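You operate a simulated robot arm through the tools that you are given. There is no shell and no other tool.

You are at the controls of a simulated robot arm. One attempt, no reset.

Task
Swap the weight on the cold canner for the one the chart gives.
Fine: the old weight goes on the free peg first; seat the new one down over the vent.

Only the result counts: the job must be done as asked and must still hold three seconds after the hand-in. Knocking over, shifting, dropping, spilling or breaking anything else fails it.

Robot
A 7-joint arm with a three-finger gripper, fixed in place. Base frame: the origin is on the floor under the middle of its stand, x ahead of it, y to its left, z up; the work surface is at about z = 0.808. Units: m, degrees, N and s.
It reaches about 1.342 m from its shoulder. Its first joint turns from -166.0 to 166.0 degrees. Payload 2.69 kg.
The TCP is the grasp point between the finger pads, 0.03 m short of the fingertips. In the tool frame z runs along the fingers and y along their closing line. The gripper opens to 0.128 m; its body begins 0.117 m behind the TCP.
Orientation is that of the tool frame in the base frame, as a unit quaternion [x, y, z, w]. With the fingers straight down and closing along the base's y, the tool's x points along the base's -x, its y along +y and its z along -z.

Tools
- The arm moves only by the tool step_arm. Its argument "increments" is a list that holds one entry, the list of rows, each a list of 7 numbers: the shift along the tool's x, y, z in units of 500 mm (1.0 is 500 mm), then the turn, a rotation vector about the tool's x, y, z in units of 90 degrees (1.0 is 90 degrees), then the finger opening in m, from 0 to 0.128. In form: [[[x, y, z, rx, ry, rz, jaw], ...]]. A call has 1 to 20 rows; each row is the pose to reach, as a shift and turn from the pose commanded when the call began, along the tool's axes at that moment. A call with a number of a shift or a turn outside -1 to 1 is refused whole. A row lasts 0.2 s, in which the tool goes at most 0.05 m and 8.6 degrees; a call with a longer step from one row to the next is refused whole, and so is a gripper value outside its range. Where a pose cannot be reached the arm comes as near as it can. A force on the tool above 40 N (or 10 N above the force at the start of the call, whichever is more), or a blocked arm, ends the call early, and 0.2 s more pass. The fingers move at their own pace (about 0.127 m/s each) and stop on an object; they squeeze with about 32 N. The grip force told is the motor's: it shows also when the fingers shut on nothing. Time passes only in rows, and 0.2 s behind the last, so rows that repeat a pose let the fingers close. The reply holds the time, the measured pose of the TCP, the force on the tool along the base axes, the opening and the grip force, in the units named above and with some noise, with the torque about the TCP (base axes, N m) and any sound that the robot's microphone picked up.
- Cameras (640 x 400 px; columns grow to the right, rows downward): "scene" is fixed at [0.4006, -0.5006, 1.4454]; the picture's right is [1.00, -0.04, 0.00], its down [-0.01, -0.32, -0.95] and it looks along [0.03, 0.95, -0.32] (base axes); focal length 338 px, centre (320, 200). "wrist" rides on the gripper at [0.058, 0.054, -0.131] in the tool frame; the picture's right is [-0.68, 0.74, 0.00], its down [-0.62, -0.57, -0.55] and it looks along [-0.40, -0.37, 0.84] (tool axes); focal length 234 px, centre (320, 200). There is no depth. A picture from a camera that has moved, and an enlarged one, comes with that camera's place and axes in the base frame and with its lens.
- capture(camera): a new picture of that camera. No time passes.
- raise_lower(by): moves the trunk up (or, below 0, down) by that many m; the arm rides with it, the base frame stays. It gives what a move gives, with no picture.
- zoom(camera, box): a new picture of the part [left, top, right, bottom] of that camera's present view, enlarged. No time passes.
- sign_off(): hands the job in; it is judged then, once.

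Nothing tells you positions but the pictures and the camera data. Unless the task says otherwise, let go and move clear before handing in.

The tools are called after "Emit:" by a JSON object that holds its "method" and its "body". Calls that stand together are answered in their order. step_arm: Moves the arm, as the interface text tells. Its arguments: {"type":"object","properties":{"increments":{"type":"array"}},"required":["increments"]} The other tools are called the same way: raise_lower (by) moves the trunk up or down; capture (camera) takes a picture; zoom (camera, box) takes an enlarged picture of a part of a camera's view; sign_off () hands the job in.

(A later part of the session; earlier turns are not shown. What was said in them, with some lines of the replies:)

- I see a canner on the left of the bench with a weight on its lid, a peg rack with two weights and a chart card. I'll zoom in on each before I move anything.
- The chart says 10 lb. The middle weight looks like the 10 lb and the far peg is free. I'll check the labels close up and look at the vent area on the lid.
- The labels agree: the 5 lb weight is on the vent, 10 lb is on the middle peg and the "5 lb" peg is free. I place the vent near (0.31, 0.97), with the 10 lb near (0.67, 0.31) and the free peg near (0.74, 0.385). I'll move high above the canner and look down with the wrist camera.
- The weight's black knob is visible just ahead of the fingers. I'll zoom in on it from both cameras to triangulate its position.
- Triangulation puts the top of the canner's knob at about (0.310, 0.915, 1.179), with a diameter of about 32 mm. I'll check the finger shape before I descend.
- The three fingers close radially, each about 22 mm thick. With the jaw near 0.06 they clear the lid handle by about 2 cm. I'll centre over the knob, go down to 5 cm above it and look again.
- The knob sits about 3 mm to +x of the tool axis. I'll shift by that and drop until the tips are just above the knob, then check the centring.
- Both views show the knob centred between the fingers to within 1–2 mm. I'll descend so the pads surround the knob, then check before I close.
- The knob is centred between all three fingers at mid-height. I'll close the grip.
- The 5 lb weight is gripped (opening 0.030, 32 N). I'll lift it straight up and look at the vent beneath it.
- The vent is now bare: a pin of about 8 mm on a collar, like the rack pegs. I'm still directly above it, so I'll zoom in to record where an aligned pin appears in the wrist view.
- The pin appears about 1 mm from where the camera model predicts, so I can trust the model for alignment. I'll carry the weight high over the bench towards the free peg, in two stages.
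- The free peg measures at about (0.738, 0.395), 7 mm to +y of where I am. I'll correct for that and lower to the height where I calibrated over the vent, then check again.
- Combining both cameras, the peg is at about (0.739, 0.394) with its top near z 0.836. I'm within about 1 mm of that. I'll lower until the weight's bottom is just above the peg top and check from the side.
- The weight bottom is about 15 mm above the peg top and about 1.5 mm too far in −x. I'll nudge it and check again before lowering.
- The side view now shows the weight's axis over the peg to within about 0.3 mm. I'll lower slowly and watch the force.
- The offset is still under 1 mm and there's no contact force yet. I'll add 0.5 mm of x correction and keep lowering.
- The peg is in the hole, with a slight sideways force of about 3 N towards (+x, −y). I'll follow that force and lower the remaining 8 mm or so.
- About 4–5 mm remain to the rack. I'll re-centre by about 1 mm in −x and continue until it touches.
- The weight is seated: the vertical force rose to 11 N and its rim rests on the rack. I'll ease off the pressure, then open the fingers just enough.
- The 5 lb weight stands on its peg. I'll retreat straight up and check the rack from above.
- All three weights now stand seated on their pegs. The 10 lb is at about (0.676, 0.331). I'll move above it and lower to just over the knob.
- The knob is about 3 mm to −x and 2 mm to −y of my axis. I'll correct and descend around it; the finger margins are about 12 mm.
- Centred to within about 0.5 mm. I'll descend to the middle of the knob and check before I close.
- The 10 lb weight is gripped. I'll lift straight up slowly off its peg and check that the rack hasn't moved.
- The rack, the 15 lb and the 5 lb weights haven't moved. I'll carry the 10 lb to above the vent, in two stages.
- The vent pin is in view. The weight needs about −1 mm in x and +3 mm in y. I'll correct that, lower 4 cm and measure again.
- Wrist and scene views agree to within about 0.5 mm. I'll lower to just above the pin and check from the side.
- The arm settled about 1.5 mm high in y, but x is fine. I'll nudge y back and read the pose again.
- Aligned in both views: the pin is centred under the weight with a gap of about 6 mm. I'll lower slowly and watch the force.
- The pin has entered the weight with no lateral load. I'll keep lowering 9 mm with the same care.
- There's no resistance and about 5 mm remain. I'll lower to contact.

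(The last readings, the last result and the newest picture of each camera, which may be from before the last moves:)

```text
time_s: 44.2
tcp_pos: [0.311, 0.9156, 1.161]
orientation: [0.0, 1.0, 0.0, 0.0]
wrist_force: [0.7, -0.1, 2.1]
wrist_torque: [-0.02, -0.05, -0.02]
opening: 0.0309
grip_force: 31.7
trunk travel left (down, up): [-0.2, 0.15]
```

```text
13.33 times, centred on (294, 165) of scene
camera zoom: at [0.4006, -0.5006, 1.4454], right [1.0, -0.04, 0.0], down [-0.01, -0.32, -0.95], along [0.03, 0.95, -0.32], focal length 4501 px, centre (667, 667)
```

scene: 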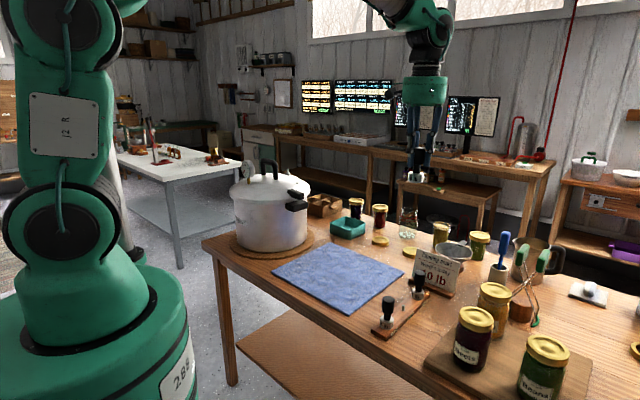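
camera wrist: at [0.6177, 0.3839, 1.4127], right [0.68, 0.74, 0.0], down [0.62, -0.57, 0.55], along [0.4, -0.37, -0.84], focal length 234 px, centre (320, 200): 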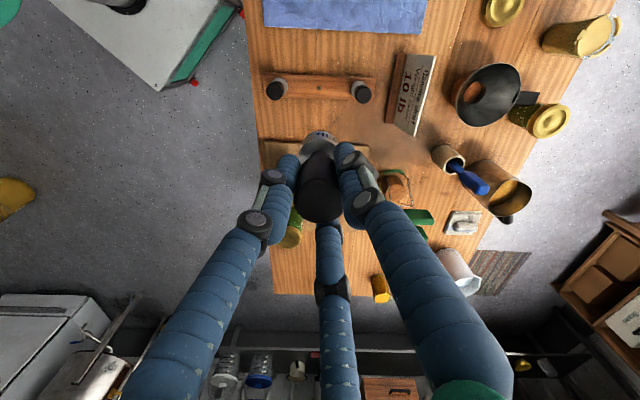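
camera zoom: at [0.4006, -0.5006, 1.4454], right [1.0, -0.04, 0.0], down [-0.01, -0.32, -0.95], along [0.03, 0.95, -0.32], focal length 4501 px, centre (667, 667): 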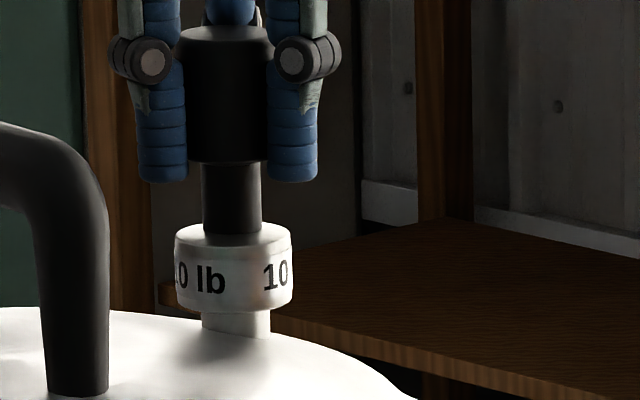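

The rim is at the same height the 5 lb had, with light contact. I'll press about 1.5 mm more to confirm it's fully seated.

Emit:
{"method": "step_arm", "body": {"increments": [[[0, 0, 0.002, 0, 0, 0, 0.01], [0, 0, 0.004, 0, 0, 0, 0.01], [0, 0, 0.004, 0, 0, 0, 0.01]]]}}

Emit:
{"method": "zoom", "body": {"camera": "scene", "box": [280, 150, 308, 180]}}

```text
time_s: 45.0
tcp_pos: [0.3112, 0.9167, 1.159]
orientation: [0.0, 1.0, 0.001, 0.001]
wrist_force: [0.2, -1.8, 12.7]
wrist_torque: [-0.15, -0.01, 0.02]
opening: 0.0312
grip_force: 31.8
trunk travel left (down, up): [-0.2, 0.15]
```

```text
13.33 times, centred on (294, 165) of scene
camera zoom: at [0.4006, -0.5006, 1.4454], right [1.0, -0.04, 0.0], down [-0.01, -0.32, -0.95], along [0.03, 0.95, -0.32], focal length 4501 px, centre (667, 667)
```

zoom: 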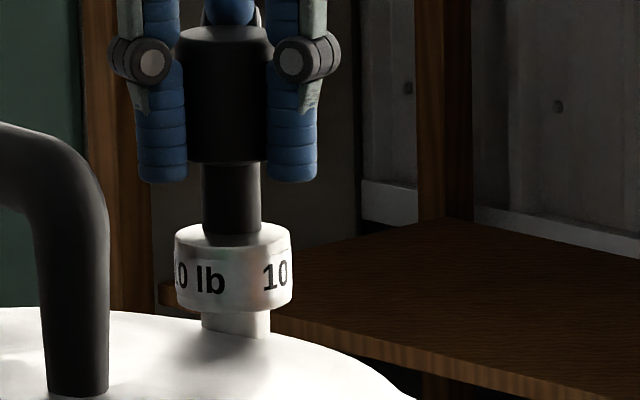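

The weight is firmly seated: 12.7 N of reaction and no further movement. I'll ease the pressure, open the fingers a little and then retreat straight up.

Emit:
{"method": "step_arm", "body": {"increments": [[[0, 0, -0.003, 0, 0, 0, 0.01], [0, 0, -0.003, 0, 0, 0, 0.025], [0, 0, -0.003, 0, 0, 0, 0.035], [0, 0, -0.003, 0, 0, 0, 0.045], [0, 0, -0.003, 0, 0, 0, 0.06], [0, 0, -0.003, 0, 0, 0, 0.06]]]}}

Emit:
{"method": "zoom", "body": {"camera": "scene", "box": [265, 130, 315, 190]}}

Emit:
{"method": "zoom", "body": {"camera": "wrist", "box": [240, 100, 400, 260]}}

```text
time_s: 46.4
tcp_pos: [0.3111, 0.9161, 1.1596]
orientation: [0.0, 1.0, 0.0, -0.001]
wrist_force: [0.0, 0.4, 0.3]
wrist_torque: [0.0, 0.0, 0.0]
opening: 0.0598
grip_force: 0.1
trunk travel left (down, up): [-0.2, 0.15]
```

```text
6.67 times, centred on (290, 160) of scene
camera zoom: at [0.4006, -0.5006, 1.4454], right [1.0, -0.04, 0.0], down [-0.01, -0.32, -0.95], along [0.03, 0.95, -0.32], focal length 2251 px, centre (520, 467)
```

zoom: 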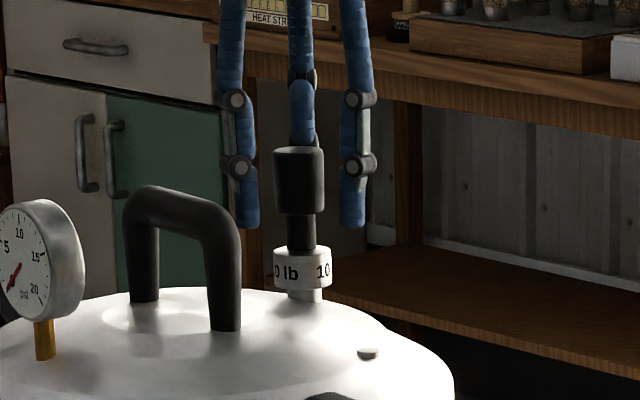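

```text
2.50 times, centred on (320, 180) of wrist
camera zoom: at [0.2524, 0.9687, 1.2904], right [0.68, 0.74, 0.0], down [0.62, -0.57, 0.55], along [0.4, -0.37, -0.84], focal length 585 px, centre (320, 250)
```

zoom: 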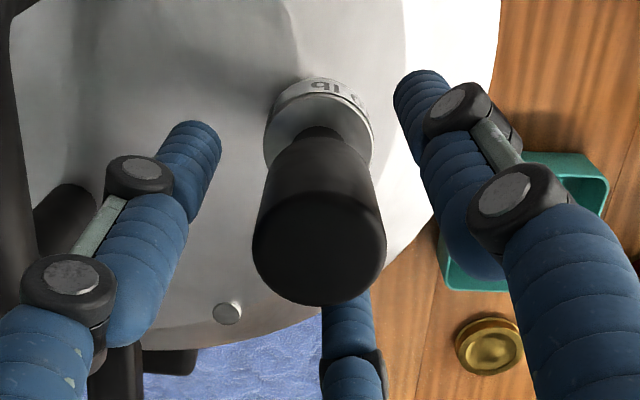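

Released cleanly, and the weight sits just where the old one did. I'll retreat straight up and clear of the canner.

Emit:
{"method": "step_arm", "body": {"increments": [[[0, 0, -0.03, 0, 0, 0, 0.06], [0, 0, -0.08, 0, 0, 0, 0.06], [0, 0, -0.15, 0, 0, 0, 0.06], [0, 0, -0.23, 0, 0, 0, 0.06], [0, 0, -0.31, 0, 0, 0, 0.06], [0, 0, -0.39, 0, 0, 0, 0.06], [0, 0, -0.43, 0, 0, 0, 0.06], [0, 0, -0.43, 0, 0, 0, 0.06]]]}}

Emit:
{"method": "capture", "body": {"camera": "scene"}}

Emit:
{"method": "zoom", "body": {"camera": "scene", "box": [270, 145, 310, 185]}}

Emit:
{"method": "zoom", "body": {"camera": "scene", "box": [360, 240, 480, 350]}}

Emit:
{"method": "capture", "body": {"camera": "wrist"}}

```text
time_s: 48.2
tcp_pos: [0.31, 0.9162, 1.3731]
orientation: [0.001, 1.0, 0.0, 0.0]
wrist_force: [0.7, -0.2, 0.0]
wrist_torque: [-0.01, 0.04, 0.01]
opening: 0.0601
grip_force: 0.1
trunk travel left (down, up): [-0.2, 0.15]
```

```text
taken
```

scene: 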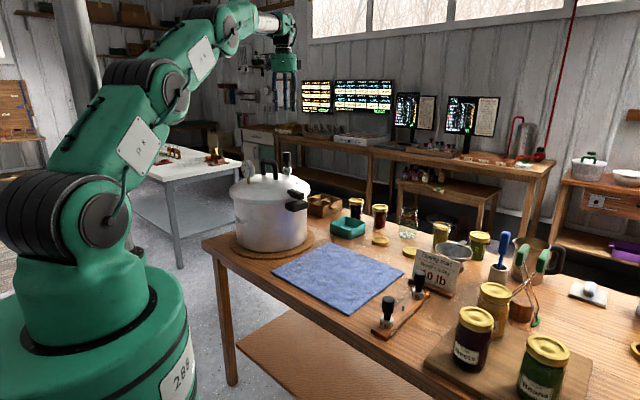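

```text
10.00 times, centred on (290, 165) of scene
camera zoom: at [0.4006, -0.5006, 1.4454], right [1.0, -0.04, 0.0], down [-0.01, -0.32, -0.95], along [0.03, 0.95, -0.32], focal length 3376 px, centre (620, 550)
```

zoom: 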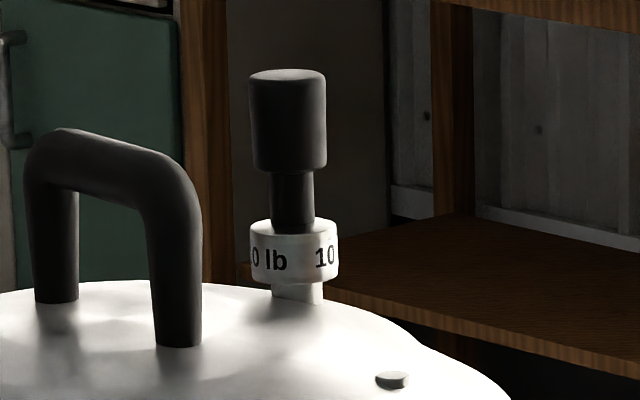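

```text
3.64 times, centred on (420, 295) of scene
camera zoom: at [0.4006, -0.5006, 1.4454], right [1.0, -0.04, 0.0], down [-0.01, -0.32, -0.95], along [0.03, 0.95, -0.32], focal length 1228 px, centre (-44, -146)
```

zoom: 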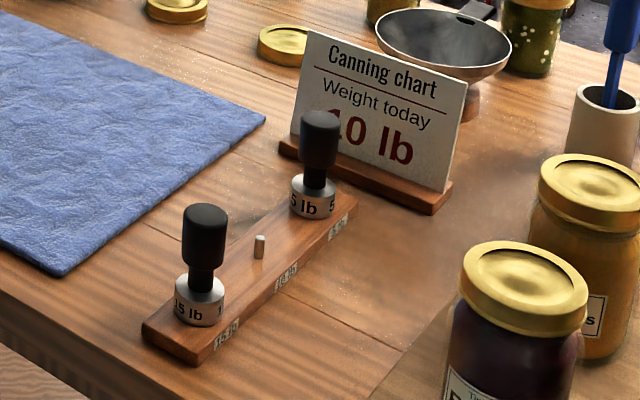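

```text
taken
camera wrist: at [0.2515, 0.9684, 1.5045], right [0.68, 0.74, 0.0], down [0.62, -0.56, 0.55], along [0.4, -0.37, -0.84], focal length 234 px, centre (320, 200)
```

wrist: 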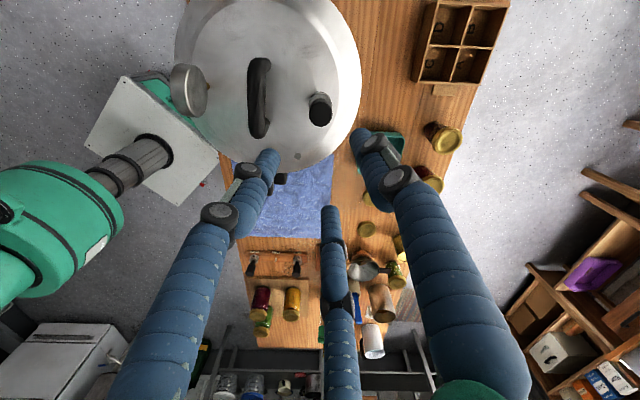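

The 10 lb weight sits down on the vent exactly where the old one sat. The 5 lb is on its peg, and the 15 lb, rack and card haven't moved. The gripper is empty and clear, so I'm handing in.

Emit:
{"method": "sign_off", "body": {}}

```text
The job is handed in.
```

The swap is done and I've handed it in. The chart called for 10 lb, so the 10 lb weight is now on the canner, pressed fully down over the vent. I put the old 5 lb weight on the free peg, the one labelled "5 lb", before fitting the new one.

In the last pictures the 15 lb weight, the rack, the chart and the canner looked unmoved. The gripper is open and well above the canner. No verdict came back when I handed in.
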